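You operate a simulated robot arm through the tools that you are given. There is no shell and no other tool. Be economical: measure what you need, move in short steps, check, and stop when the job is done.

Carry out the task below with a simulated robot arm. There is one attempt and no reset: what you move stays moved.

TASK
Press the ring of the tube in the slide to depth 2, then to depth 6.
Fine: lock the slide under the green press first; at the end leave it free and pulled out, the tube in it, the depth at 6.

The check looks at the end state, three seconds after you hand in, the way a careful person would. Anything else that was tipped, shoved, dropped, spilled or broken makes it a failure.

THE ROBOT
A 6-joint arm with a two-finger parallel gripper, fixed in place. Base frame: the origin is at the foot of the arm, x ahead of it, y to its left, z up; the work surface is at about z = 900. Lengths are in mm, angles in rad, forces in N, time in s.
With the tool pointing down near the work surface it reaches from about 240 to 660 mm from the base axis. Its first joint turns from -1.152 to 1.152 rad. Payload 2.9 kg.
The tool frame sits at the grasp point between the pads (the TCP): z along the fingers, y along the line on which they close. The tips reach 30 mm beyond it. Largest opening 110 mm; finger width 20, thickness 10; the body of the gripper, 48 by 112 mm, starts 55 mm behind the TCP.
Orientation is told as [roll, pitch, yaw] about the base's x, y, z axes, in that order, counted from this pose: with the fingers straight down and closing along the base's y, the tool's x points along the base's -x, its y along +y and its z along -z.

THE INTERFACE
- The arm moves only by the tool step_arm. Its arguments are lists of equal length, an entry for each row: "travel": the shift along the base's x, y, z in mm, a list of three; "angular": the turn, a rotation vector about the base's x, y, z in rad, a list of three; "claw": the opening in per cent of the stroke, from 0 (shut) to 100 (fully open). In form: {"travel": [[tx, ty, tz], ...], "angular": [[wx, wy, wz], ...], "claw": [claw, ...]}. A call has 1 to 8 rows; each row shifts and turns the commanded pose from where the row before left it. Rows are played at 5 a second. More than 50 mm and 0.15 rad between two rows, or a gripper value outside its range, and nothing of the call is played. Where a pose cannot be reached the arm comes as near as it can. A force on the tool above 50 N (or 10 N above the force at the start of the call, whichever is more), or a blocked arm, ends the call early, and 0.2 s more pass. Each finger travels about 108 mm/s and halts on what it meets, pressing with about 25 N; the grip force reading is that of the motor and also rises with nothing between the fingers. The clock runs only during rows and for 0.2 s after the last one: add rows that do not move to give the fingers time. The reply holds the time, the measured pose of the TCP, the force on the tool along the base axes, the opening and the grip force, in the units named above and with some noise, with the torque about the TCP (base axes, N m) and any sound that the robot's microphone picked up.
- Cameras (640 x 400 px; columns grow to the right, rows downward): "scene" is fixed at [63.6, 418.5, 1409.9]; the picture's right is [-0.89, -0.46, 0.00], its down [-0.15, 0.28, -0.95] and it looks along [0.44, -0.84, -0.32] (base axes); focal length 352 px, centre (320, 200). "wrist" rides on the gripper at [72, 17, -103] in the tool frame; the picture's right is [-0.23, 0.97, 0.00], its down [-0.76, -0.18, -0.62] and it looks along [-0.61, -0.14, 0.78] (tool axes); focal length 222 px, centre (320, 200). There is no depth. A picture from a camera that has moved, and an enlarged one, comes with that camera's place and axes in the base frame and with its lens.
- snapshot(camera): a new picture of that camera. The clock stands still meanwhile.
- inspect(camera, box): a new picture of the part [left, top, right, bottom] of that camera's present view, enlarged. The clock stands still meanwhile.
- job_done(): hands the job in; it is judged then, once.

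Go step by step. Nothing tells you positions but the pictures and the camera data: compare them with the known pose of the tool, close in by small moves and look again before you grip or let go. The budget is 120 turns and 84 pictures, counting those below and the enlarged ones. Unless the task says otherwise, let go and move clear before handing in, and close with one line.

The tools are called after "Request:" by a JSON object that holds its "fn" and its "kwargs". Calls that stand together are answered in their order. step_arm: Moves the arm, as the interface text tells. Its arguments: {"type":"object","properties":{"travel":{"type":"array","items":{"type":"array","items":{"type":"number"}}},"angular":{"type":"array","items":{"type":"array","items":{"type":"number"}}},"claw":{"type":"array","items":{"type":"number"}}},"required":["travel","angular","claw"]} The other tools are called the same way: snapshot (camera) takes a picture; inspect (camera, box) takes an enlarged picture of a part of a camera's view; job_done () hands the job in.

At the start:

```text
time_s: 0.0
ee_pos: [369.1, -121.2, 1251.4]
orientation: [0.0, 0.001, 0.0]
contact_force: [0.6, -0.2, -0.3]
wrist_torque: [-0.04, -0.01, 0.01]
finger_gap: 109.8
gripper_force: 0.0
```

scene: 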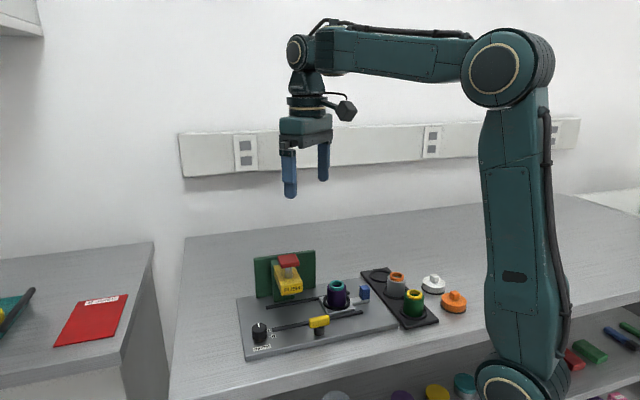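
wrist: 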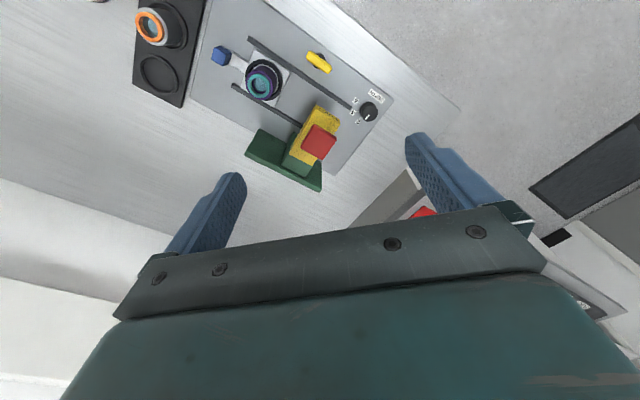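

I see a board with a slide (tube on it), a green press with a red button, a yellow latch, and a black knob. I'll look closer first.

Request:
{"fn": "inspect", "kwargs": {"camera": "scene", "box": [230, 240, 390, 360]}}

Request:
{"fn": "inspect", "kwargs": {"camera": "wrist", "box": [180, 20, 420, 200]}}

Request:
{"fn": "inspect", "kwargs": {"camera": "scene", "box": [240, 310, 300, 355]}}

```text
3.33 times, centred on (310, 300) of scene
camera zoom: at [63.6, 418.5, 1409.9], right [-0.89, -0.46, 0.0], down [-0.15, 0.28, -0.95], along [0.44, -0.84, -0.32], focal length 1173 px, centre (353, -133)
```

zoom: 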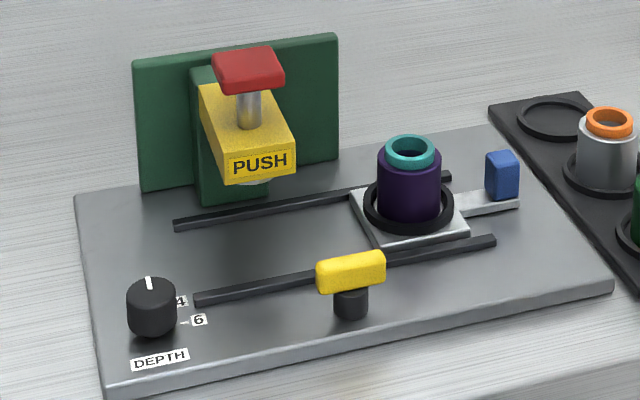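

```text
2.22 times, centred on (300, 110) of wrist
camera zoom: at [295.4, -104.9, 1354.6], right [0.23, 0.97, 0.0], down [0.76, -0.18, 0.62], along [0.61, -0.14, -0.78], focal length 494 px, centre (364, 400)
```

zoom: 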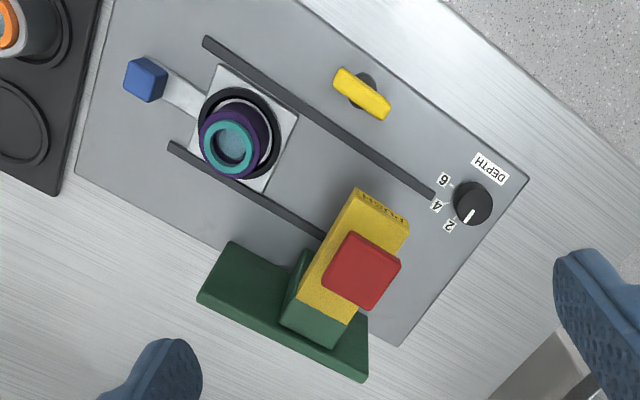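

```text
8.89 times, centred on (270, 332) of scene
camera zoom: at [63.6, 418.5, 1409.9], right [-0.89, -0.46, 0.0], down [-0.15, 0.28, -0.95], along [0.44, -0.84, -0.32], focal length 3129 px, centre (764, -978)
```

zoom: 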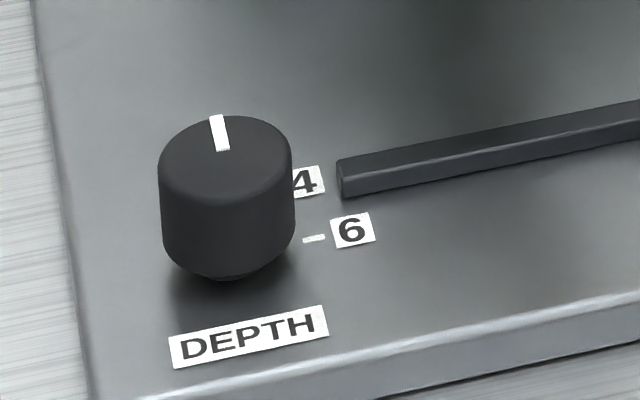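

The board runs at about 45° in the base frame: knob near (440,-45), tube near (345,-205), press button near (424,-132,~1060). I'll lower the wrist camera for a closer look at the knob and latch.

Request:
{"fn": "step_arm", "kwargs": {"travel": [[12, 12, -33], [12, 12, -33], [12, 12, -33], [12, 12, -33]], "angular": [[0, 0, 0], [0, 0, 0], [0, 0, 0], [0, 0, 0]], "claw": [100, 100, 100, 100]}}

Request:
{"fn": "snapshot", "kwargs": {"camera": "wrist"}}

```text
time_s: 1.0
ee_pos: [415.4, -73.2, 1119.7]
orientation: [-0.001, 0.0, 0.001]
contact_force: [-0.2, 0.2, -1.4]
wrist_torque: [0.01, 0.01, -0.01]
finger_gap: 110.0
gripper_force: 0.1
```

```text
78 pictures are left
camera wrist: at [342.1, -56.9, 1222.4], right [0.23, 0.97, 0.0], down [0.76, -0.18, 0.62], along [0.61, -0.14, -0.78], focal length 222 px, centre (320, 200)
```

wrist: 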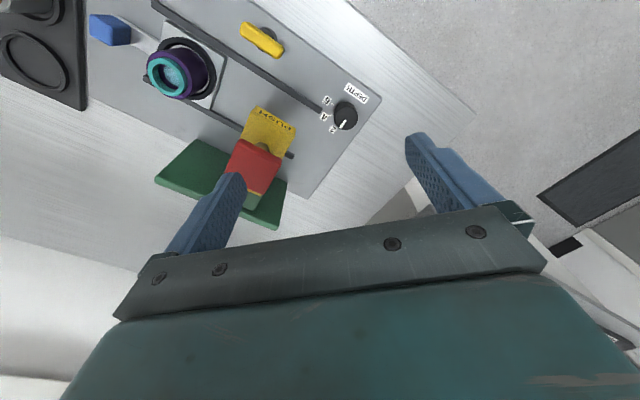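

Request:
{"fn": "inspect", "kwargs": {"camera": "wrist", "box": [296, 70, 392, 142]}}

Request:
{"fn": "inspect", "kwargs": {"camera": "wrist", "box": [80, 0, 320, 160]}}

```text
5.56 times, centred on (344, 106) of wrist
camera zoom: at [342.1, -56.9, 1222.4], right [0.23, 0.97, 0.0], down [0.76, -0.18, 0.62], along [0.61, -0.14, -0.78], focal length 1234 px, centre (187, 722)
```

zoom: 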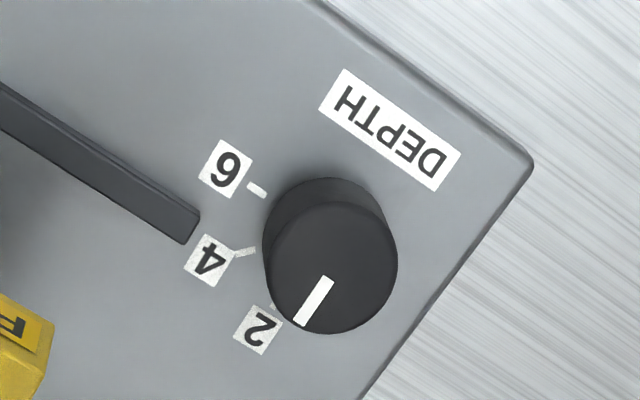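

```text
2.50 times, centred on (200, 80) of wrist
camera zoom: at [342.1, -56.9, 1222.4], right [0.23, 0.97, 0.0], down [0.76, -0.18, 0.62], along [0.61, -0.14, -0.78], focal length 555 px, centre (620, 500)
```

zoom: 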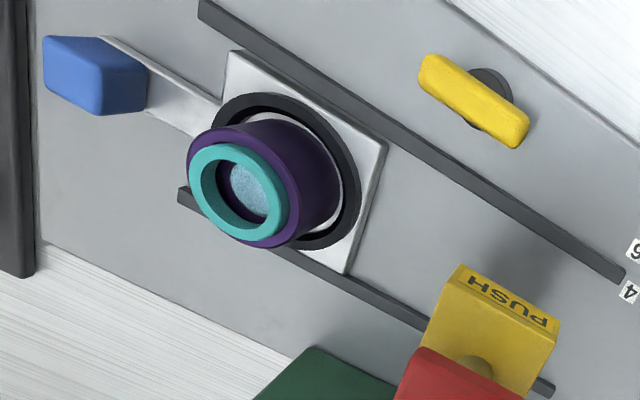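

The knob already points at 2 (4 and 6 lie clockwise from above), the slide axis runs along about (0.71,0.70), and the board top is at z≈917. Next I turn the tool 45° and go over the blue handle near (300,-260).

Request:
{"fn": "step_arm", "kwargs": {"travel": [[-14.4, -23.4, 0], [-14.4, -23.4, 0], [-14.4, -23.4, 0], [-14.4, -23.4, 0], [-14.4, -23.4, 0], [-14.4, -23.4, 0], [-14.4, -23.4, 0], [-14.4, -23.4, 0]], "angular": [[0, 0, 0.098], [0, 0, 0.098], [0, 0, 0.098], [0, 0, 0.098], [0, 0, 0.098], [0, 0, 0.098], [0, 0, 0.098], [0, 0, 0.099]], "claw": [100, 100, 100, 100, 100, 70, 60, 50]}}

Request:
{"fn": "snapshot", "kwargs": {"camera": "wrist"}}

Request:
{"fn": "snapshot", "kwargs": {"camera": "scene"}}

```text
time_s: 2.8
ee_pos: [301.0, -258.3, 1119.7]
orientation: [0.001, 0.0, 0.785]
contact_force: [0.5, -0.2, -0.2]
wrist_torque: [0.02, 0.02, 0.04]
finger_gap: 54.8
gripper_force: 0.0
```

```text
75 pictures are left
camera wrist: at [237.6, -298.6, 1222.0], right [-0.53, 0.85, 0.0], down [0.66, 0.41, 0.62], along [0.53, 0.33, -0.78], focal length 222 px, centre (320, 200)
```

wrist: 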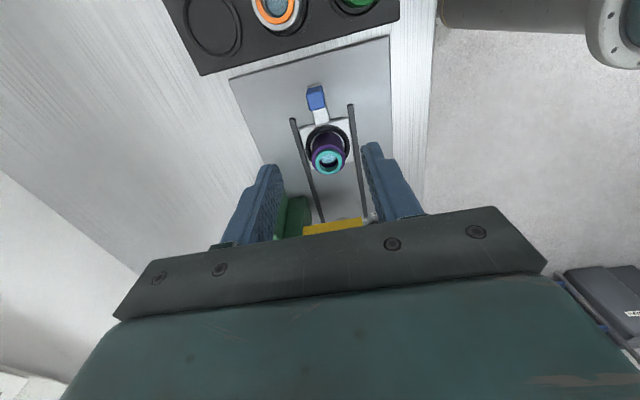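

```text
74 pictures are left
```

scene: 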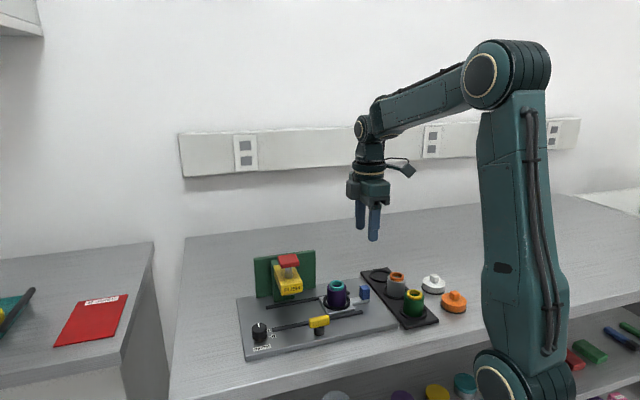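

Request:
{"fn": "inspect", "kwargs": {"camera": "wrist", "box": [260, 60, 400, 220]}}

Request:
{"fn": "inspect", "kwargs": {"camera": "scene", "box": [320, 270, 400, 330]}}

```text
2.50 times, centred on (330, 140) of wrist
camera zoom: at [237.6, -298.6, 1222.0], right [-0.53, 0.85, 0.0], down [0.66, 0.41, 0.62], along [0.53, 0.33, -0.78], focal length 555 px, centre (295, 350)
```

zoom: 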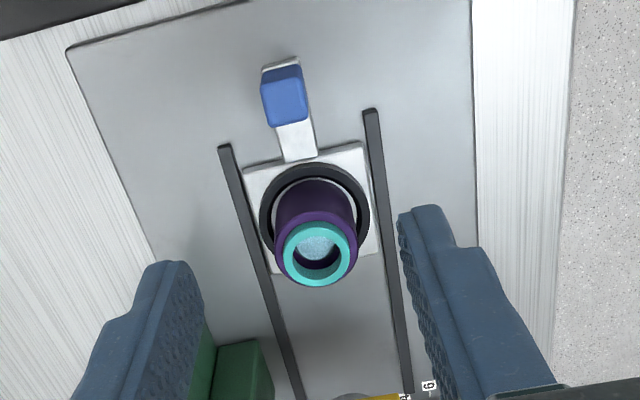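

```text
6.67 times, centred on (360, 300) of scene
camera zoom: at [63.6, 418.5, 1409.9], right [-0.89, -0.46, 0.0], down [-0.15, 0.28, -0.95], along [0.44, -0.84, -0.32], focal length 2346 px, centre (53, -467)
```

zoom: 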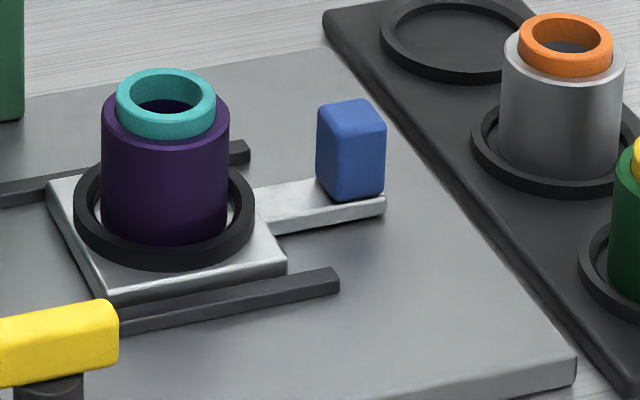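

The blue handle block is centred at about (300,-264), z 925–955. I descend around it with the fingers partly open.

Request:
{"fn": "step_arm", "kwargs": {"travel": [[-1, -5.7, -40], [0, 0, -40], [0, 0, -30]], "angular": [[0, 0, 0], [0, 0, 0], [0, 0, 0]], "claw": [45, 45, 45]}}

Request:
{"fn": "snapshot", "kwargs": {"camera": "wrist"}}

Request:
{"fn": "inspect", "kwargs": {"camera": "scene", "box": [300, 220, 420, 320]}}

```text
time_s: 3.6
ee_pos: [300.6, -267.0, 1009.9]
orientation: [0.0, -0.001, 0.784]
contact_force: [-0.6, 0.3, -1.1]
wrist_torque: [-0.02, 0.01, -0.02]
finger_gap: 49.3
gripper_force: 0.1
```

```text
71 pictures are left
camera wrist: at [236.4, -305.7, 1112.4], right [-0.53, 0.85, 0.0], down [0.66, 0.41, 0.62], along [0.53, 0.33, -0.78], focal length 222 px, centre (320, 200)
```

wrist: 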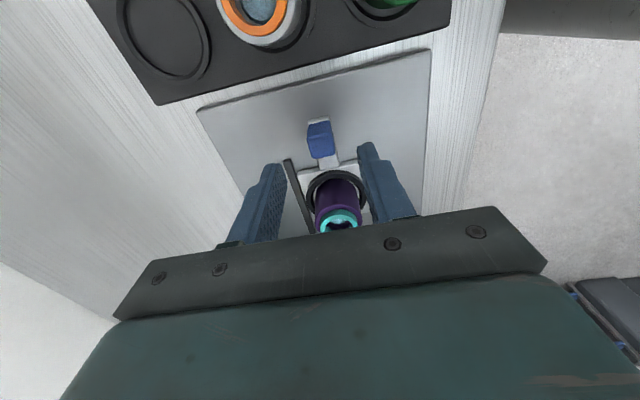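

```text
4.00 times, centred on (360, 270) of scene
camera zoom: at [63.6, 418.5, 1409.9], right [-0.89, -0.46, 0.0], down [-0.15, 0.28, -0.95], along [0.44, -0.84, -0.32], focal length 1408 px, centre (160, -80)
```

zoom: 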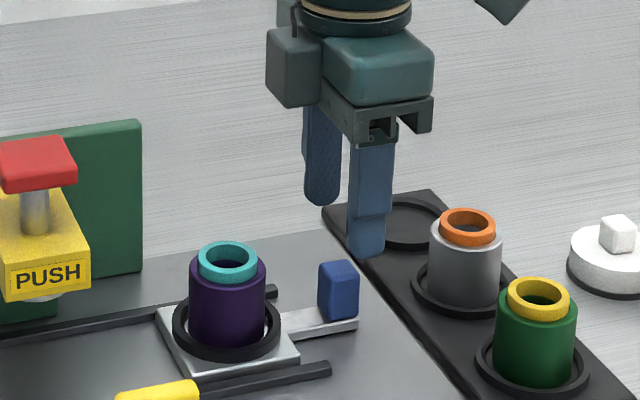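

Aligned within about 2 mm of the slide axis. I lower the last 48 mm and close on the handle.

Request:
{"fn": "step_arm", "kwargs": {"travel": [[-1.5, 1.5, -25], [0, 0, -23], [0, 0, 0], [0, 0, 0], [0, 0, 0]], "angular": [[0, 0, 0], [0, 0, 0], [0, 0, 0], [0, 0, 0], [0, 0, 0]], "claw": [45, 45, 45, 10, 10]}}

Request:
{"fn": "inspect", "kwargs": {"camera": "scene", "box": [300, 220, 420, 320]}}

```text
time_s: 4.8
ee_pos: [299.8, -265.6, 959.9]
orientation: [-0.002, 0.0, 0.784]
contact_force: [5.8, -7.2, -7.8]
wrist_torque: [-0.1, -0.09, 0.03]
finger_gap: 19.7
gripper_force: 45.4
```

```text
4.00 times, centred on (360, 270) of scene
camera zoom: at [63.8, 418.3, 1410.0], right [-0.89, -0.46, 0.0], down [-0.15, 0.28, -0.95], along [0.44, -0.84, -0.32], focal length 1408 px, centre (160, -80)
```

zoom: 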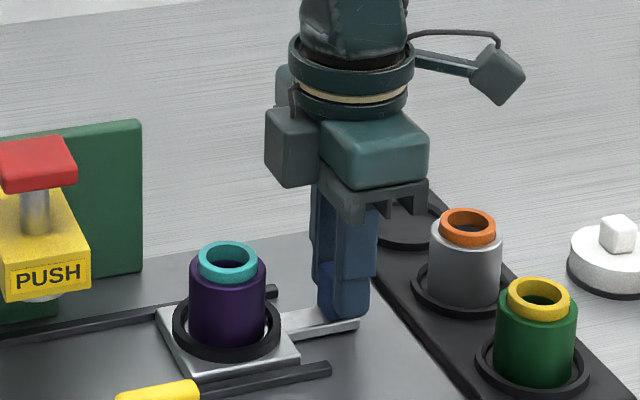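

The handle is held (19.7 mm). I push the slide in along +(0.71,0.71), gently.

Request:
{"fn": "step_arm", "kwargs": {"travel": [[1, -1, 0], [7, 7, 0], [7, 7, 0], [7, 7, 0], [7, 7, 0], [7, 7, 0], [7, 7, 0], [7, 7, 0]], "angular": [[0, 0, 0], [0, 0, 0], [0, 0, 0], [0, 0, 0], [0, 0, 0], [0, 0, 0], [0, 0, 0], [0, 0, 0]], "claw": [10, 10, 10, 10, 10, 10, 10, 10]}}

Request:
{"fn": "inspect", "kwargs": {"camera": "scene", "box": [230, 230, 390, 350]}}

```text
time_s: 6.6
ee_pos: [348.7, -217.8, 961.0]
orientation: [0.004, -0.001, 0.783]
contact_force: [0.6, -2.0, -26.4]
wrist_torque: [0.12, -0.68, 0.06]
finger_gap: 19.9
gripper_force: 44.8
```

```text
3.33 times, centred on (310, 290) of scene
camera zoom: at [63.9, 418.3, 1410.0], right [-0.89, -0.46, 0.0], down [-0.15, 0.28, -0.95], along [0.44, -0.84, -0.32], focal length 1173 px, centre (353, -100)
```

zoom: 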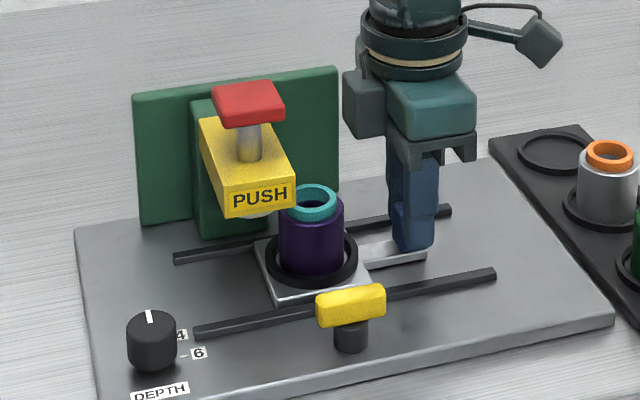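

The slide moves well; there's 26 N downward pull, so I lower the command slightly and continue.

Request:
{"fn": "step_arm", "kwargs": {"travel": [[0, 0, -1.5], [7, 7, 0], [7, 7, 0], [4, 4, 0], [4, 4, 0], [3, 3, 0]], "angular": [[0, 0, 0], [0, 0, 0], [0, 0, 0], [0, 0, 0], [0, 0, 0], [0, 0, 0]], "claw": [10, 10, 10, 10, 10, 10]}}

Request:
{"fn": "inspect", "kwargs": {"camera": "scene", "box": [230, 230, 390, 350]}}

```text
time_s: 8.0
ee_pos: [375.0, -192.4, 961.1]
orientation: [-0.002, -0.002, 0.786]
contact_force: [-9.8, 10.6, 31.1]
wrist_torque: [0.17, 0.47, 0.07]
finger_gap: 19.4
gripper_force: 44.7
```

```text
3.33 times, centred on (310, 290) of scene
camera zoom: at [63.0, 419.0, 1409.8], right [-0.89, -0.46, 0.0], down [-0.15, 0.28, -0.95], along [0.44, -0.84, -0.32], focal length 1173 px, centre (353, -100)
```

zoom: 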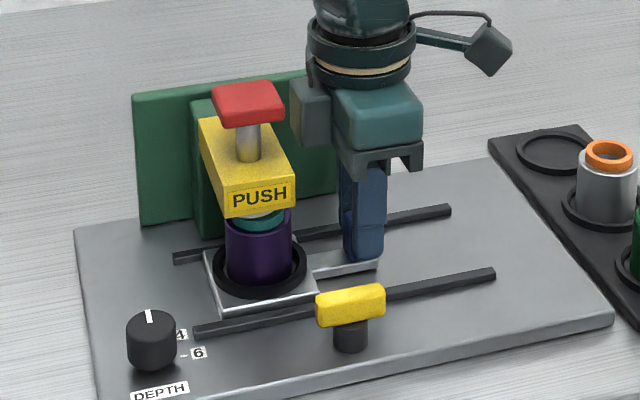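

Nearly under the press. I ease the vertical load and continue in tiny steps until the stop.

Request:
{"fn": "step_arm", "kwargs": {"travel": [[0.5, -0.5, 0.8], [1.5, 1.5, 0], [1.5, 1.5, 0], [1.5, 1.5, 0], [0, 0, 0]], "angular": [[0, 0, 0], [0, 0, 0], [0, 0, 0], [0, 0, 0], [0, 0, 0]], "claw": [10, 10, 10, 10, 10]}}

Request:
{"fn": "inspect", "kwargs": {"camera": "scene", "box": [250, 250, 330, 320]}}

```text
time_s: 9.2
ee_pos: [377.4, -187.5, 960.7]
orientation: [0.002, 0.002, 0.782]
contact_force: [-16.9, 1.8, 20.3]
wrist_torque: [0.24, -0.07, 0.37]
finger_gap: 19.8
gripper_force: 45.3
```

```text
5.71 times, centred on (290, 285) of scene
camera zoom: at [62.9, 418.6, 1409.9], right [-0.89, -0.46, 0.0], down [-0.15, 0.28, -0.95], along [0.44, -0.84, -0.32], focal length 2011 px, centre (491, -286)
```

zoom: 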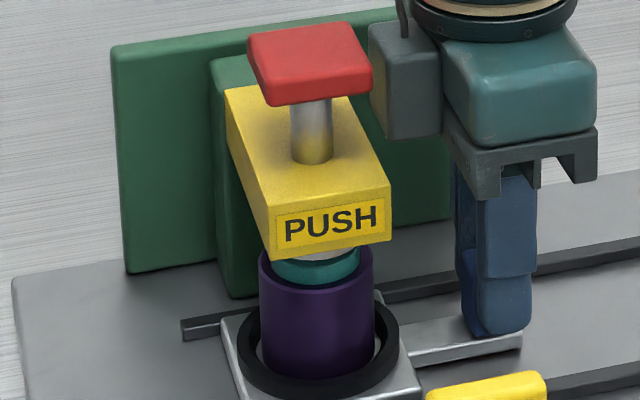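

Request:
{"fn": "step_arm", "kwargs": {"travel": [[1.5, 1.5, 0], [1.5, 1.5, 0], [1.5, 1.5, 0], [0, 0, 0]], "angular": [[0, 0, 0], [0, 0, 0], [0, 0, 0], [0, 0, 0]], "claw": [10, 10, 10, 10]}}

Request:
{"fn": "inspect", "kwargs": {"camera": "scene", "box": [250, 250, 330, 320]}}

```text
time_s: 10.2
ee_pos: [381.5, -184.4, 959.8]
orientation: [0.003, -0.001, 0.784]
contact_force: [-19.4, -12.0, -10.3]
wrist_torque: [2.04, -2.3, 0.23]
finger_gap: 19.9
gripper_force: 45.0
```

```text
5.71 times, centred on (290, 285) of scene
camera zoom: at [63.1, 418.0, 1410.1], right [-0.89, -0.46, 0.0], down [-0.15, 0.28, -0.95], along [0.44, -0.84, -0.32], focal length 2011 px, centre (491, -286)
```

zoom: 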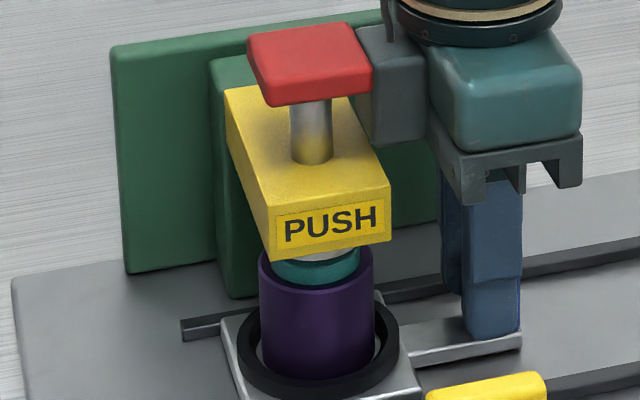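

The slide is at its stop: it no longer moves and the fingers slip along the handle. I relax, release, and rise.

Request:
{"fn": "step_arm", "kwargs": {"travel": [[-2.5, -2.5, 0], [0, 0, 0], [0, 0, 0], [0, 0, 40], [0, 0, 50], [-15, 10, 30], [-15, 10, 0]], "angular": [[0, 0, 0], [0, 0, 0], [0, 0, 0], [0, 0, 0], [0, 0, 0], [0, 0, 0], [0, 0, 0]], "claw": [40, 40, 40, 40, 40, 40, 40]}}

Request:
{"fn": "snapshot", "kwargs": {"camera": "wrist"}}

Request:
{"fn": "inspect", "kwargs": {"camera": "scene", "box": [230, 230, 390, 350]}}

```text
time_s: 11.8
ee_pos: [351.5, -166.4, 1080.7]
orientation: [0.0, 0.0, 0.783]
contact_force: [0.8, -0.3, 0.8]
wrist_torque: [-0.01, 0.01, -0.06]
finger_gap: 43.9
gripper_force: 0.1
```

```text
64 pictures are left
camera wrist: at [287.6, -205.1, 1184.0], right [-0.53, 0.85, 0.0], down [0.67, 0.41, 0.62], along [0.53, 0.33, -0.78], focal length 222 px, centre (320, 200)
```

wrist: 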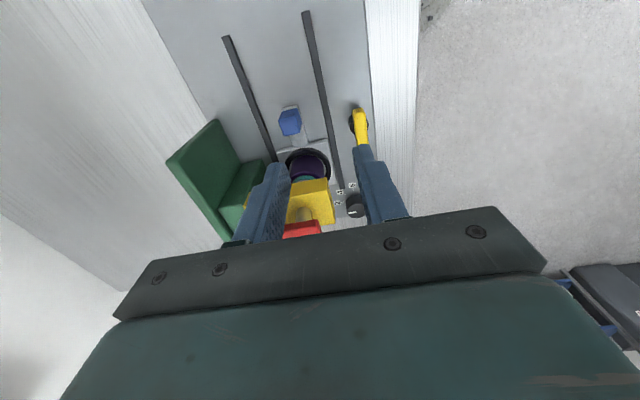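

```text
3.33 times, centred on (310, 290) of scene
camera zoom: at [63.6, 418.5, 1409.9], right [-0.89, -0.46, 0.0], down [-0.15, 0.28, -0.95], along [0.44, -0.84, -0.32], focal length 1173 px, centre (353, -100)
```

zoom: 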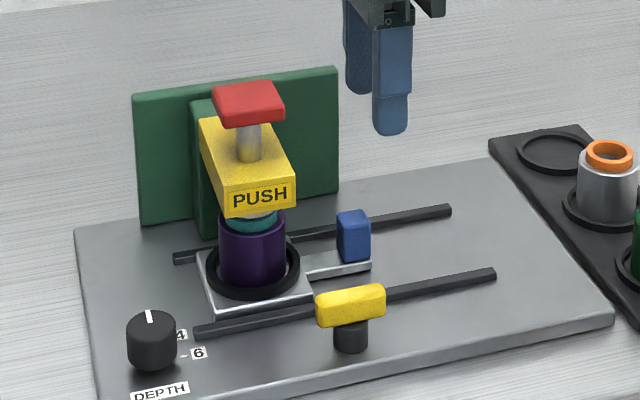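

Request:
{"fn": "inspect", "kwargs": {"camera": "wrist", "box": [270, 80, 398, 176]}}

Request:
{"fn": "inspect", "kwargs": {"camera": "scene", "box": [290, 290, 346, 332]}}

```text
4.17 times, centred on (334, 128) of wrist
camera zoom: at [287.6, -205.1, 1184.0], right [-0.53, 0.85, 0.0], down [0.67, 0.41, 0.62], along [0.53, 0.33, -0.78], focal length 926 px, centre (262, 500)
```

zoom: 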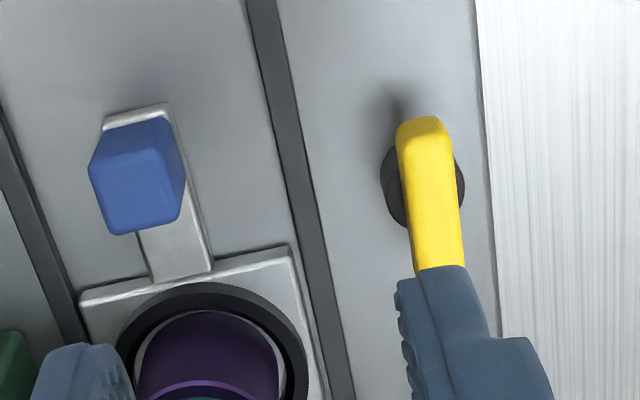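

```text
9.52 times, centred on (318, 311) of scene
camera zoom: at [63.6, 418.5, 1409.9], right [-0.89, -0.46, 0.0], down [-0.15, 0.28, -0.95], along [0.44, -0.84, -0.32], focal length 3352 px, centre (339, -857)
```

zoom: 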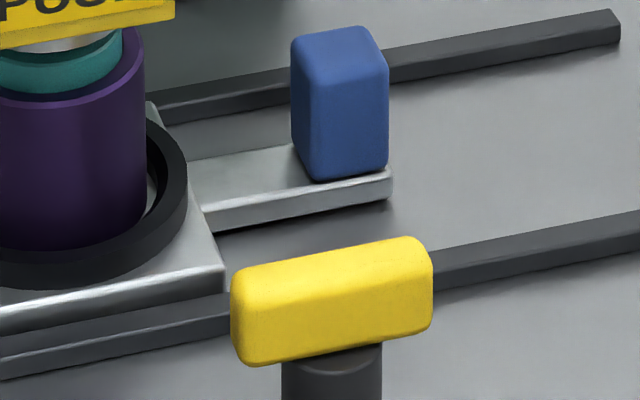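

The lever lies parallel to the rail, pivot about (341,-118), top z≈953. I move above it and check alignment.

Request:
{"fn": "step_arm", "kwargs": {"travel": [[-5.5, 24.2, 0], [-5.5, 24.2, 0], [0, 0, -40], [0, 0, -20]], "angular": [[0, 0, 0], [0, 0, 0], [0, 0, 0], [0, 0, 0]], "claw": [40, 40, 40, 40]}}

Request:
{"fn": "inspect", "kwargs": {"camera": "wrist", "box": [240, 80, 400, 240]}}

Request:
{"fn": "inspect", "kwargs": {"camera": "scene", "box": [260, 230, 380, 330]}}

```text
time_s: 12.8
ee_pos: [339.1, -117.6, 1021.0]
orientation: [0.0, 0.0, 0.784]
contact_force: [0.8, 0.5, -0.5]
wrist_torque: [0.01, 0.0, 0.0]
finger_gap: 44.2
gripper_force: 0.0
```

```text
2.50 times, centred on (320, 160) of wrist
camera zoom: at [276.4, -157.6, 1124.8], right [-0.53, 0.85, 0.0], down [0.66, 0.41, 0.62], along [0.53, 0.33, -0.78], focal length 555 px, centre (320, 300)
```

zoom: 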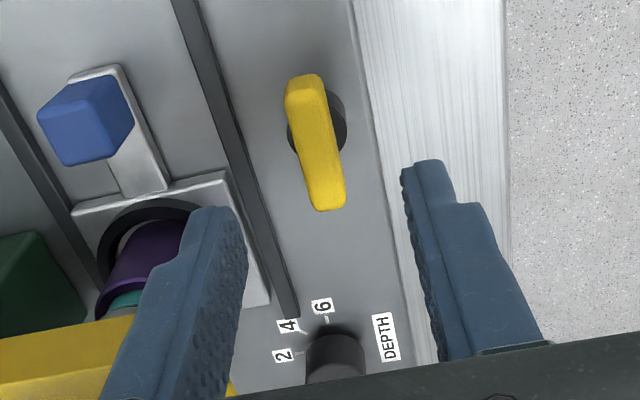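

```text
4.00 times, centred on (320, 280) of scene
camera zoom: at [63.6, 418.5, 1409.9], right [-0.89, -0.46, 0.0], down [-0.15, 0.28, -0.95], along [0.44, -0.84, -0.32], focal length 1408 px, centre (320, -120)
```

zoom: 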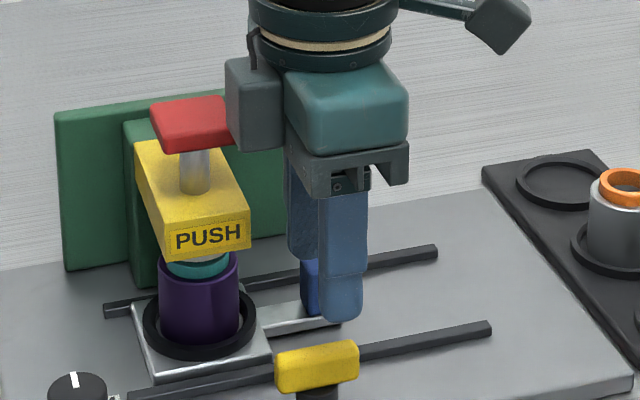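

Alignment is within about 1–2 mm. I descend to z 970 and grip the lever.

Request:
{"fn": "step_arm", "kwargs": {"travel": [[1, -1.4, -25], [0, 0, -26], [0, 0, 0], [0, 0, 0], [0, 0, 0]], "angular": [[0, 0, 0], [0, 0, 0], [0, 0, 0], [0, 0, 0], [0, 0, 0]], "claw": [40, 40, 40, 5, 5]}}

Request:
{"fn": "inspect", "kwargs": {"camera": "scene", "box": [260, 230, 380, 330]}}

```text
time_s: 14.0
ee_pos: [341.8, -118.8, 970.3]
orientation: [0.002, -0.001, 0.783]
contact_force: [3.1, -2.9, -6.3]
wrist_torque: [0.03, -0.22, 0.13]
finger_gap: 12.6
gripper_force: 45.7
```

```text
4.00 times, centred on (320, 280) of scene
camera zoom: at [63.8, 418.4, 1410.0], right [-0.89, -0.46, 0.0], down [-0.15, 0.28, -0.95], along [0.44, -0.84, -0.32], focal length 1408 px, centre (320, -120)
```

zoom: 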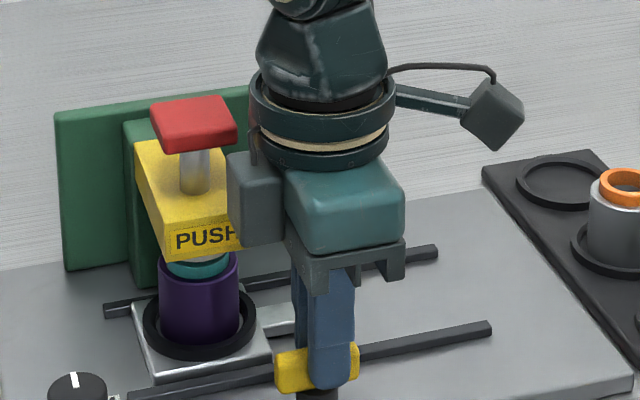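

Gripped (12.6 mm). I try a small clockwise turn and read the torque.

Request:
{"fn": "step_arm", "kwargs": {"travel": [[0, 0, 0], [0, 0, 0], [0, 0, 0]], "angular": [[0, 0, -0.1], [0, 0, -0.1], [0, 0, 0]], "claw": [5, 5, 5]}}

```text
time_s: 14.8
ee_pos: [340.8, -118.2, 969.6]
orientation: [-0.001, -0.002, 0.587]
contact_force: [11.2, -0.8, -3.8]
wrist_torque: [0.13, 0.04, 1.25]
finger_gap: 16.4
gripper_force: 45.3
```

The gap opened and torque rose, so the lever resists that way. I go back and try counter-clockwise.

Request:
{"fn": "step_arm", "kwargs": {"travel": [[0, 0, 0], [0, 0, 0], [0, 0, 0], [0, 0, 0], [0, 0, 0]], "angular": [[0, 0, 0.1], [0, 0, 0.1], [0, 0, 0.1], [0, 0, 0.1], [0, 0, 0]], "claw": [5, 5, 5, 5, 5]}}

Request:
{"fn": "inspect", "kwargs": {"camera": "scene", "box": [260, 230, 380, 330]}}

```text
time_s: 16.0
ee_pos: [340.6, -119.1, 970.7]
orientation: [-0.001, 0.0, 0.981]
contact_force: [11.6, -11.4, -1.1]
wrist_torque: [0.06, -0.38, -0.03]
finger_gap: 12.7
gripper_force: 44.8
```

```text
4.00 times, centred on (320, 280) of scene
camera zoom: at [63.9, 418.2, 1410.0], right [-0.89, -0.46, 0.0], down [-0.15, 0.28, -0.95], along [0.44, -0.84, -0.32], focal length 1408 px, centre (320, -120)
```

zoom: 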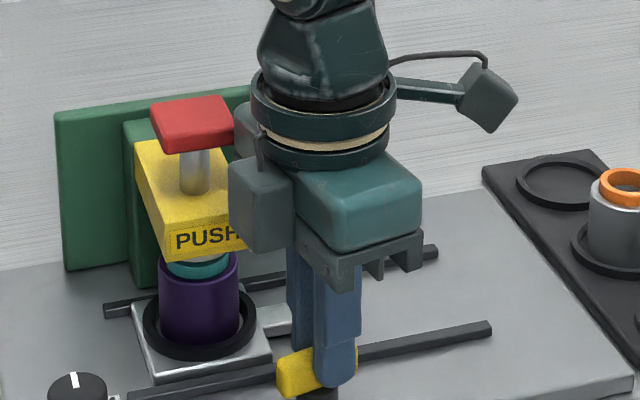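

It turns freely counter-clockwise. Before going on I check the clearance between the gripper body and the yellow press head.

Request:
{"fn": "inspect", "kwargs": {"camera": "wrist", "box": [120, 100, 400, 300]}}

Request:
{"fn": "inspect", "kwargs": {"camera": "scene", "box": [285, 245, 345, 300]}}

```text
2.00 times, centred on (260, 200) of wrist
camera zoom: at [286.6, -171.2, 1073.5], right [-0.68, 0.73, 0.0], down [0.57, 0.54, 0.62], along [0.46, 0.43, -0.78], focal length 444 px, centre (440, 200)
```

zoom: 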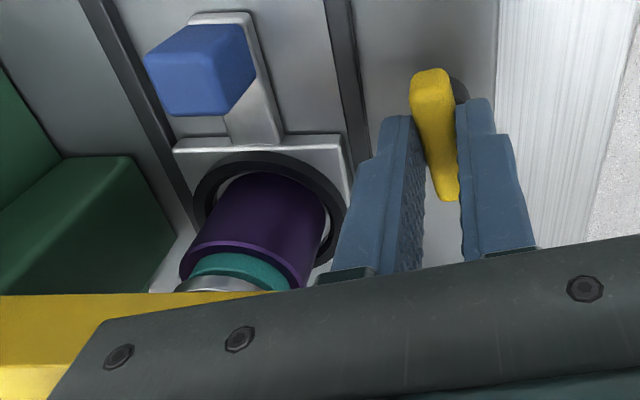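

```text
7.27 times, centred on (315, 272) of scene
camera zoom: at [63.9, 418.2, 1410.0], right [-0.89, -0.46, 0.0], down [-0.15, 0.28, -0.95], along [0.44, -0.84, -0.32], focal length 2560 px, centre (356, -327)
```

zoom: 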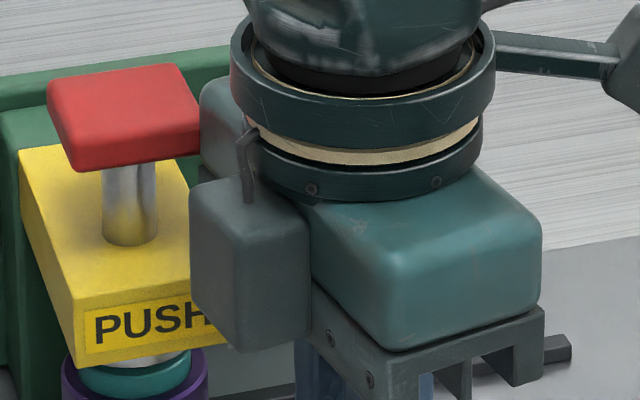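

Head top is about z 1008 and the gripper body bottom about 1025, so it clears. I continue counter-clockwise in steps.

Request:
{"fn": "step_arm", "kwargs": {"travel": [[0, 0, 0], [0, 0, 0], [0, 0, 0], [0, 0, 0]], "angular": [[0, 0, 0.12], [0, 0, 0.12], [0, 0, 0.12], [0, 0, 0.12]], "claw": [5, 5, 5, 5]}}

```text
time_s: 17.0
ee_pos: [342.4, -120.8, 969.7]
orientation: [-0.006, 0.003, 1.464]
contact_force: [17.6, -25.9, -4.9]
wrist_torque: [0.37, -0.23, -0.06]
finger_gap: 12.9
gripper_force: 44.8
```

Torque is low but side force builds from a small pivot offset; I shift about 2 mm with it and continue.

Request:
{"fn": "step_arm", "kwargs": {"travel": [[1.2, -2, 0], [0, 0, 0], [0, 0, 0], [0, 0, 0]], "angular": [[0, 0, 0], [0, 0, 0.12], [0, 0, 0.12], [0, 0, 0]], "claw": [5, 5, 5, 5]}}

Request:
{"fn": "inspect", "kwargs": {"camera": "scene", "box": [260, 230, 380, 330]}}

```text
time_s: 18.0
ee_pos: [341.6, -121.7, 970.1]
orientation: [-0.001, 0.0, 1.699]
contact_force: [-7.8, -17.9, 7.8]
wrist_torque: [2.1, -3.54, -1.86]
finger_gap: 18.9
gripper_force: 13.6
```

```text
4.00 times, centred on (320, 280) of scene
camera zoom: at [63.2, 418.0, 1410.1], right [-0.89, -0.46, 0.0], down [-0.15, 0.28, -0.95], along [0.44, -0.84, -0.32], focal length 1408 px, centre (320, -120)
```

zoom: 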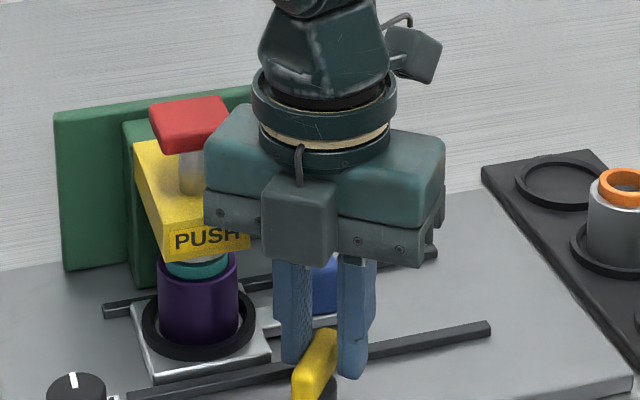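

Something blocks near 1.5 rad; I look before forcing anything.

Request:
{"fn": "step_arm", "kwargs": {"travel": [[0, 0, 0], [0, 0, 0]], "angular": [[0, 0, -0.12], [0, 0, -0.1]], "claw": [5, 5]}}

Request:
{"fn": "snapshot", "kwargs": {"camera": "wrist"}}

Request:
{"fn": "inspect", "kwargs": {"camera": "scene", "box": [280, 270, 350, 330]}}

```text
time_s: 18.6
ee_pos: [344.1, -118.0, 969.6]
orientation: [-0.002, -0.005, 1.493]
contact_force: [19.0, 20.4, -2.2]
wrist_torque: [0.19, -0.23, 0.0]
finger_gap: 13.0
gripper_force: 45.0
```

```text
53 pictures are left
camera wrist: at [320.1, -189.4, 1072.4], right [-0.95, 0.3, 0.0], down [0.24, 0.74, 0.63], along [0.19, 0.6, -0.78], focal length 222 px, centre (320, 200)
```

wrist: 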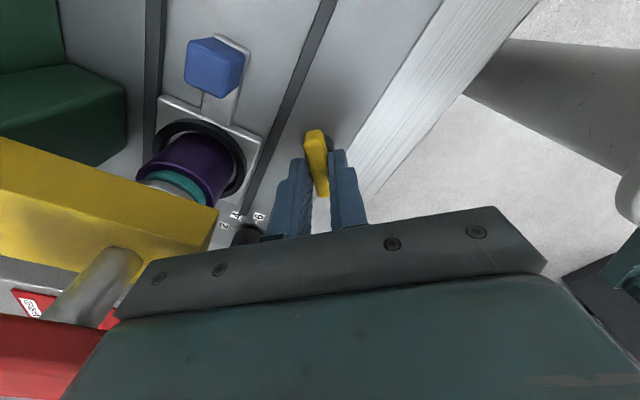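

```text
6.67 times, centred on (315, 300) of scene
camera zoom: at [64.1, 419.1, 1409.7], right [-0.89, -0.46, 0.0], down [-0.15, 0.28, -0.95], along [0.44, -0.84, -0.32], focal length 2346 px, centre (353, -467)
```

zoom: 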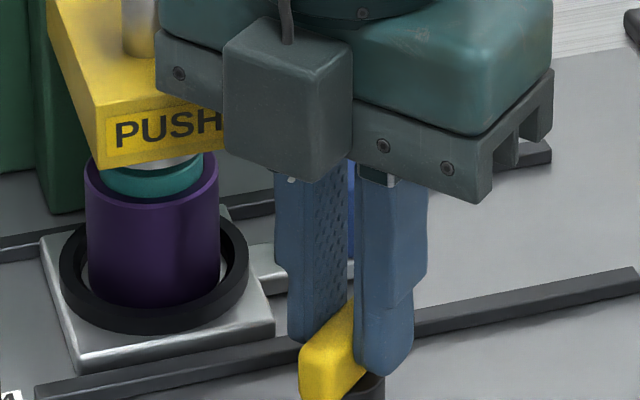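

The block came from the gripper body touching the red button's side, not the lever. I'll open, slide the grip out to the lever's far (+y) end, which keeps the body away from the press, and regrip.

Request:
{"fn": "step_arm", "kwargs": {"travel": [[0, 0, 0], [0, 0, 0], [2, 10, 0], [1, 9, 0], [0, 0, 0], [0, 0, 0], [0, 0, 0]], "angular": [[0, 0, 0], [0, 0, 0], [0, 0, 0], [0, 0, 0], [0, 0, 0], [0, 0, 0], [0, 0, 0]], "claw": [28, 28, 28, 28, 28, 5, 5]}}

Request:
{"fn": "inspect", "kwargs": {"camera": "scene", "box": [270, 250, 360, 330]}}

Request:
{"fn": "inspect", "kwargs": {"camera": "wrist", "box": [160, 100, 400, 280]}}

```text
time_s: 20.2
ee_pos: [344.4, -101.4, 969.8]
orientation: [0.0, -0.001, 1.486]
contact_force: [-1.1, 0.2, -1.6]
wrist_torque: [-0.17, -0.02, -0.02]
finger_gap: 12.8
gripper_force: 45.1
```

```text
5.00 times, centred on (315, 290) of scene
camera zoom: at [63.6, 418.5, 1409.9], right [-0.89, -0.46, 0.0], down [-0.15, 0.28, -0.95], along [0.44, -0.84, -0.32], focal length 1760 px, centre (345, -250)
```

zoom: 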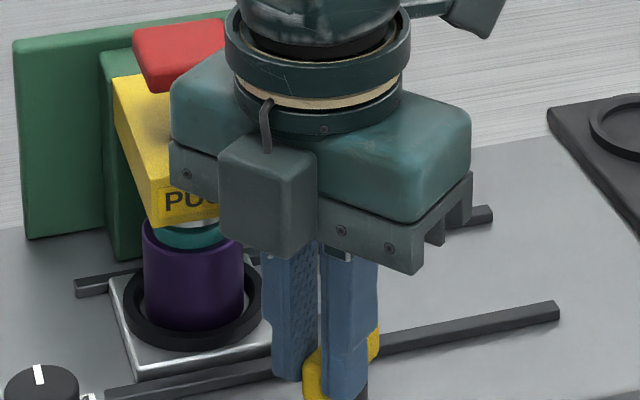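

```text
2.22 times, centred on (280, 190) of wrist
camera zoom: at [321.3, -172.6, 1073.2], right [-0.95, 0.31, 0.0], down [0.24, 0.74, 0.62], along [0.19, 0.59, -0.78], focal length 494 px, centre (409, 222)
```

zoom: 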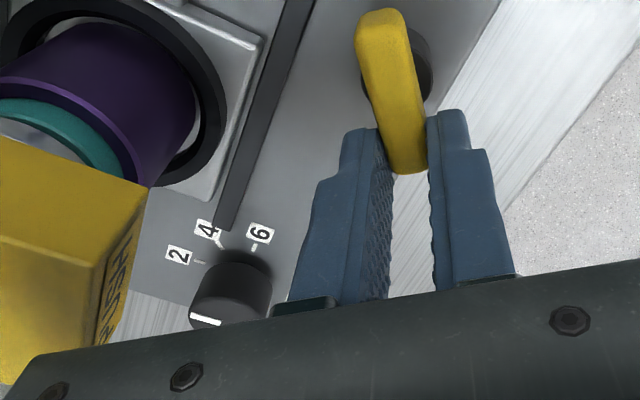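

Good grip at the end of the lever. I turn it counter-clockwise about its pivot in an arc.

Request:
{"fn": "step_arm", "kwargs": {"travel": [[-1.8, 0, 0], [-1.8, -0.2, 0], [-1.8, -0.4, 0], [-1.7, -0.6, 0], [0, 0, 0]], "angular": [[0, 0, 0.12], [0, 0, 0.12], [0, 0, 0.12], [0, 0, 0.12], [0, 0, 0]], "claw": [5, 5, 5, 5, 5]}}

```text
time_s: 21.4
ee_pos: [338.3, -103.1, 970.3]
orientation: [0.002, 0.0, 1.966]
contact_force: [-11.6, 3.8, 15.2]
wrist_torque: [0.34, 0.39, -0.16]
finger_gap: 12.7
gripper_force: 44.8
```

Request:
{"fn": "step_arm", "kwargs": {"travel": [[-1.7, -0.9, 0], [-1.6, -1.1, 0], [-1.5, -1.3, 0], [0, 0, 0]], "angular": [[0, 0, 0.13], [0, 0, 0.13], [0, 0, 0.13], [0, 0, 0]], "claw": [5, 5, 5, 5]}}

Request:
{"fn": "snapshot", "kwargs": {"camera": "wrist"}}

Request:
{"fn": "inspect", "kwargs": {"camera": "scene", "box": [270, 250, 360, 330]}}

```text
time_s: 22.4
ee_pos: [333.1, -105.9, 971.1]
orientation: [0.0, 0.0, 2.357]
contact_force: [-14.9, 3.9, 13.6]
wrist_torque: [0.13, 0.29, -0.12]
finger_gap: 12.7
gripper_force: 45.7
```

```text
49 pictures are left
camera wrist: at [371.1, -169.6, 1073.1], right [-0.85, -0.53, 0.0], down [-0.41, 0.66, 0.62], along [-0.33, 0.53, -0.78], focal length 222 px, centre (320, 200)
```

wrist: 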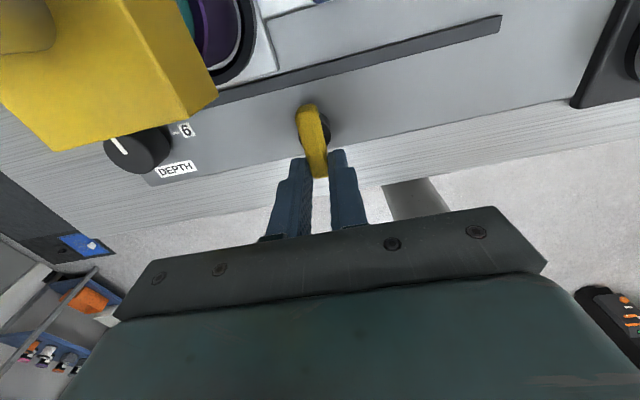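

```text
5.00 times, centred on (315, 290) of scene
camera zoom: at [63.1, 418.6, 1409.9], right [-0.89, -0.46, 0.0], down [-0.15, 0.28, -0.95], along [0.44, -0.84, -0.32], focal length 1760 px, centre (345, -250)
```

zoom: 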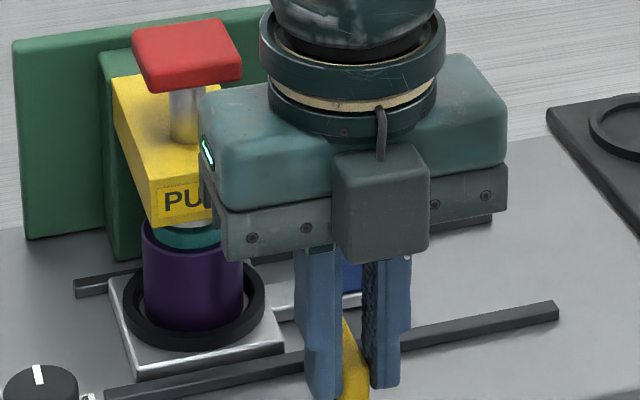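

The lever is now crosswise (90° turned). I test a bit further for its stop.

Request:
{"fn": "step_arm", "kwargs": {"travel": [[-1, -1, 0], [0, 0, 0]], "angular": [[0, 0, 0.1], [0, 0, 0]], "claw": [5, 5]}}

```text
time_s: 23.0
ee_pos: [332.2, -106.0, 968.9]
orientation: [-0.002, -0.002, 2.458]
contact_force: [-3.9, 9.6, 1.8]
wrist_torque: [0.59, 0.44, -0.87]
finger_gap: 13.9
gripper_force: 45.0
```

Stop found at about 90°. I release and rise for a look.

Request:
{"fn": "step_arm", "kwargs": {"travel": [[1, 1, 0], [0, 0, 0], [0, 0, 0], [0, 0, 40], [0, 0, 50], [0, 0, 30]], "angular": [[0, 0, -0.08], [0, 0, 0], [0, 0, 0], [0, 0, 0], [0, 0, 0], [0, 0, 0]], "claw": [28, 28, 28, 28, 28, 28]}}

Request:
{"fn": "inspect", "kwargs": {"camera": "scene", "box": [230, 230, 390, 350]}}

```text
time_s: 24.4
ee_pos: [333.2, -106.2, 1089.1]
orientation: [-0.002, -0.002, 2.376]
contact_force: [0.1, -0.2, 0.4]
wrist_torque: [0.01, -0.02, 0.02]
finger_gap: 30.7
gripper_force: 0.0
```

```text
3.33 times, centred on (310, 290) of scene
camera zoom: at [63.6, 418.5, 1409.9], right [-0.89, -0.46, 0.0], down [-0.15, 0.28, -0.95], along [0.44, -0.84, -0.32], focal length 1173 px, centre (353, -100)
```

zoom: 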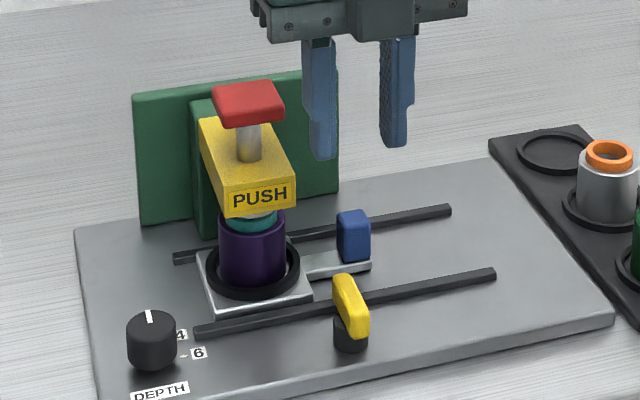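

The lever is crosswise and the slide still in place. I'll verify the lock with a gentle tug on the handle: first travel back over it with the tool turned.

Request:
{"fn": "step_arm", "kwargs": {"travel": [[5, -10.5, 0], [5, -10.5, 0], [5, -10.5, 0], [5, -10.5, 0], [5, -10.5, 0], [5, -10.5, 0], [5, -10.5, 0], [4, -10, 0]], "angular": [[0, 0, -0.145], [0, 0, -0.145], [0, 0, -0.145], [0, 0, -0.145], [0, 0, -0.145], [0, 0, -0.145], [0, 0, -0.145], [0, 0, -0.145]], "claw": [40, 40, 40, 40, 40, 40, 40, 40]}}

Request:
{"fn": "step_arm", "kwargs": {"travel": [[0, 0, 0], [0, 0, 0], [0, 0, 0], [0, 0, -50]], "angular": [[0, 0, -0.145], [0, 0, -0.145], [0, 0, -0.141], [0, 0, 0]], "claw": [40, 40, 40, 40]}}

Request:
{"fn": "inspect", "kwargs": {"camera": "wrist", "box": [200, 40, 440, 240]}}

```text
time_s: 26.2
ee_pos: [372.8, -189.9, 1089.6]
orientation: [0.0, -0.001, 1.211]
contact_force: [-0.3, -0.6, -0.1]
wrist_torque: [-0.01, 0.0, -0.02]
finger_gap: 44.0
gripper_force: 0.1
```

```text
time_s: 27.2
ee_pos: [371.7, -190.5, 1039.3]
orientation: [0.001, 0.001, 0.781]
contact_force: [-0.1, -0.3, 0.2]
wrist_torque: [-0.02, 0.03, 0.02]
finger_gap: 44.1
gripper_force: 0.1
```

```text
2.00 times, centred on (320, 140) of wrist
camera zoom: at [307.0, -229.8, 1142.8], right [-0.52, 0.85, 0.0], down [0.67, 0.41, 0.62], along [0.53, 0.33, -0.78], focal length 444 px, centre (320, 320)
```

zoom: 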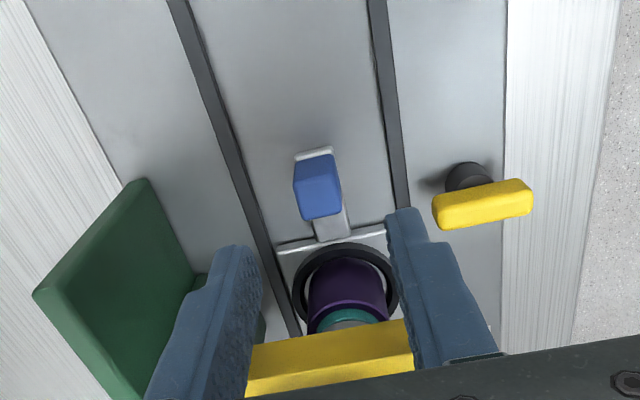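

Aligned on the handle; I descend, grip and tug back 4 mm.

Request:
{"fn": "step_arm", "kwargs": {"travel": [[0, 0, -40], [0, 0, -37], [0, 0, 0], [0, 0, 0], [0, 0, 0], [-1.4, -1.4, 0], [-1.4, -1.4, 0], [0, 0, 0]], "angular": [[0, 0, 0], [0, 0, 0], [0, 0, 0], [0, 0, 0], [0, 0, 0], [0, 0, 0], [0, 0, 0], [0, 0, 0]], "claw": [40, 40, 40, 10, 10, 10, 10, 10]}}

Request:
{"fn": "inspect", "kwargs": {"camera": "scene", "box": [230, 230, 390, 350]}}

```text
time_s: 29.0
ee_pos: [372.5, -193.1, 963.3]
orientation: [-0.006, -0.006, 0.787]
contact_force: [35.0, 7.6, -2.9]
wrist_torque: [0.63, 0.13, -0.58]
finger_gap: 19.3
gripper_force: 45.3
```

```text
3.33 times, centred on (310, 290) of scene
camera zoom: at [64.6, 418.7, 1409.8], right [-0.89, -0.46, 0.0], down [-0.15, 0.28, -0.95], along [0.44, -0.84, -0.32], focal length 1173 px, centre (353, -100)
```

zoom: 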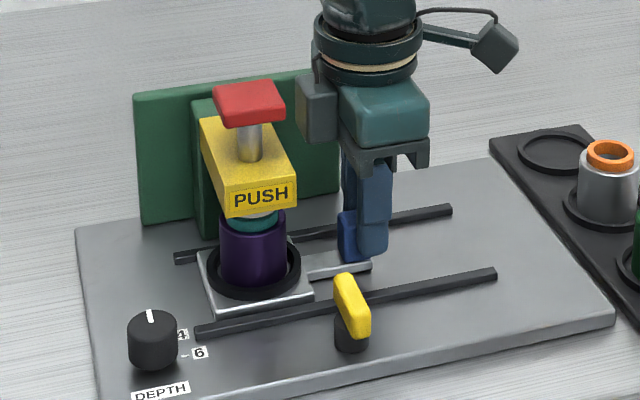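

The slide holds against 30 N, so it is locked. I release, rise, and go over the red button with closed fingers.

Request:
{"fn": "step_arm", "kwargs": {"travel": [[1.4, 1.4, 0], [1.4, 1.4, 0], [0, 0, 0], [0, 0, 0], [0, 0, 45], [0, 0, 50], [0, 0, 50], [0, 0, 30]], "angular": [[0, 0, 0], [0, 0, 0], [0, 0, 0], [0, 0, 0], [0, 0, 0], [0, 0, 0], [0, 0, 0], [0, 0, 0]], "claw": [10, 10, 40, 40, 40, 40, 40, 40]}}

Request:
{"fn": "step_arm", "kwargs": {"travel": [[15, 16, 0], [15, 16, 0], [5, 7, 0], [0, 0, 0]], "angular": [[0, 0, 0], [0, 0, 0], [0, 0, 0], [0, 0, 0]], "claw": [0, 0, 0, 0]}}

Request:
{"fn": "snapshot", "kwargs": {"camera": "wrist"}}

Request:
{"fn": "snapshot", "kwargs": {"camera": "scene"}}

```text
time_s: 30.8
ee_pos: [369.1, -190.3, 1138.9]
orientation: [0.0, -0.001, 0.784]
contact_force: [-0.2, -1.1, 0.3]
wrist_torque: [0.0, -0.02, -0.01]
finger_gap: 44.0
gripper_force: 0.1
```

```text
time_s: 31.8
ee_pos: [407.1, -153.5, 1139.4]
orientation: [0.0, -0.001, 0.782]
contact_force: [0.6, -0.6, 0.0]
wrist_torque: [0.06, 0.0, -0.01]
finger_gap: 0.0
gripper_force: 25.2
```

```text
44 pictures are left
camera wrist: at [342.1, -191.7, 1242.2], right [-0.53, 0.85, 0.0], down [0.67, 0.41, 0.62], along [0.53, 0.33, -0.78], focal length 222 px, centre (320, 200)
```

wrist: 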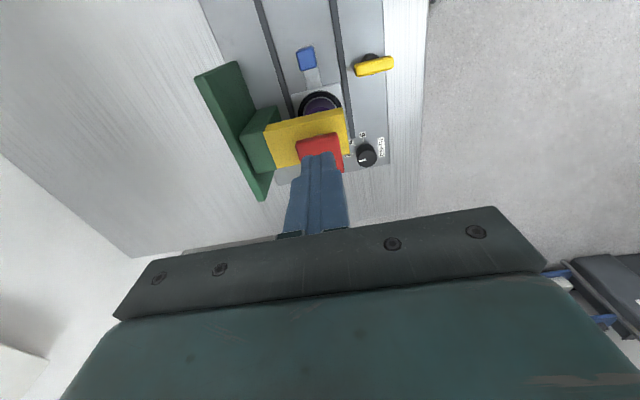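

```text
43 pictures are left
```

scene: 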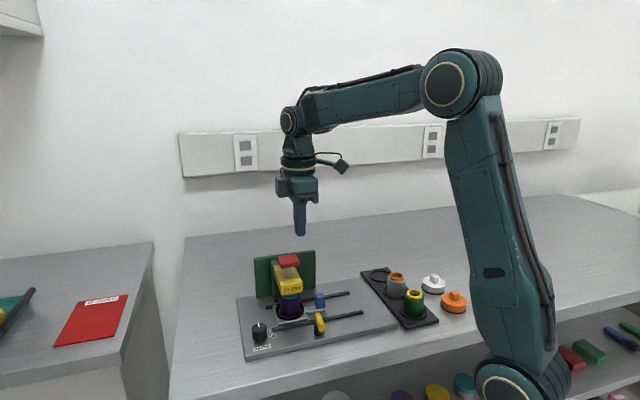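

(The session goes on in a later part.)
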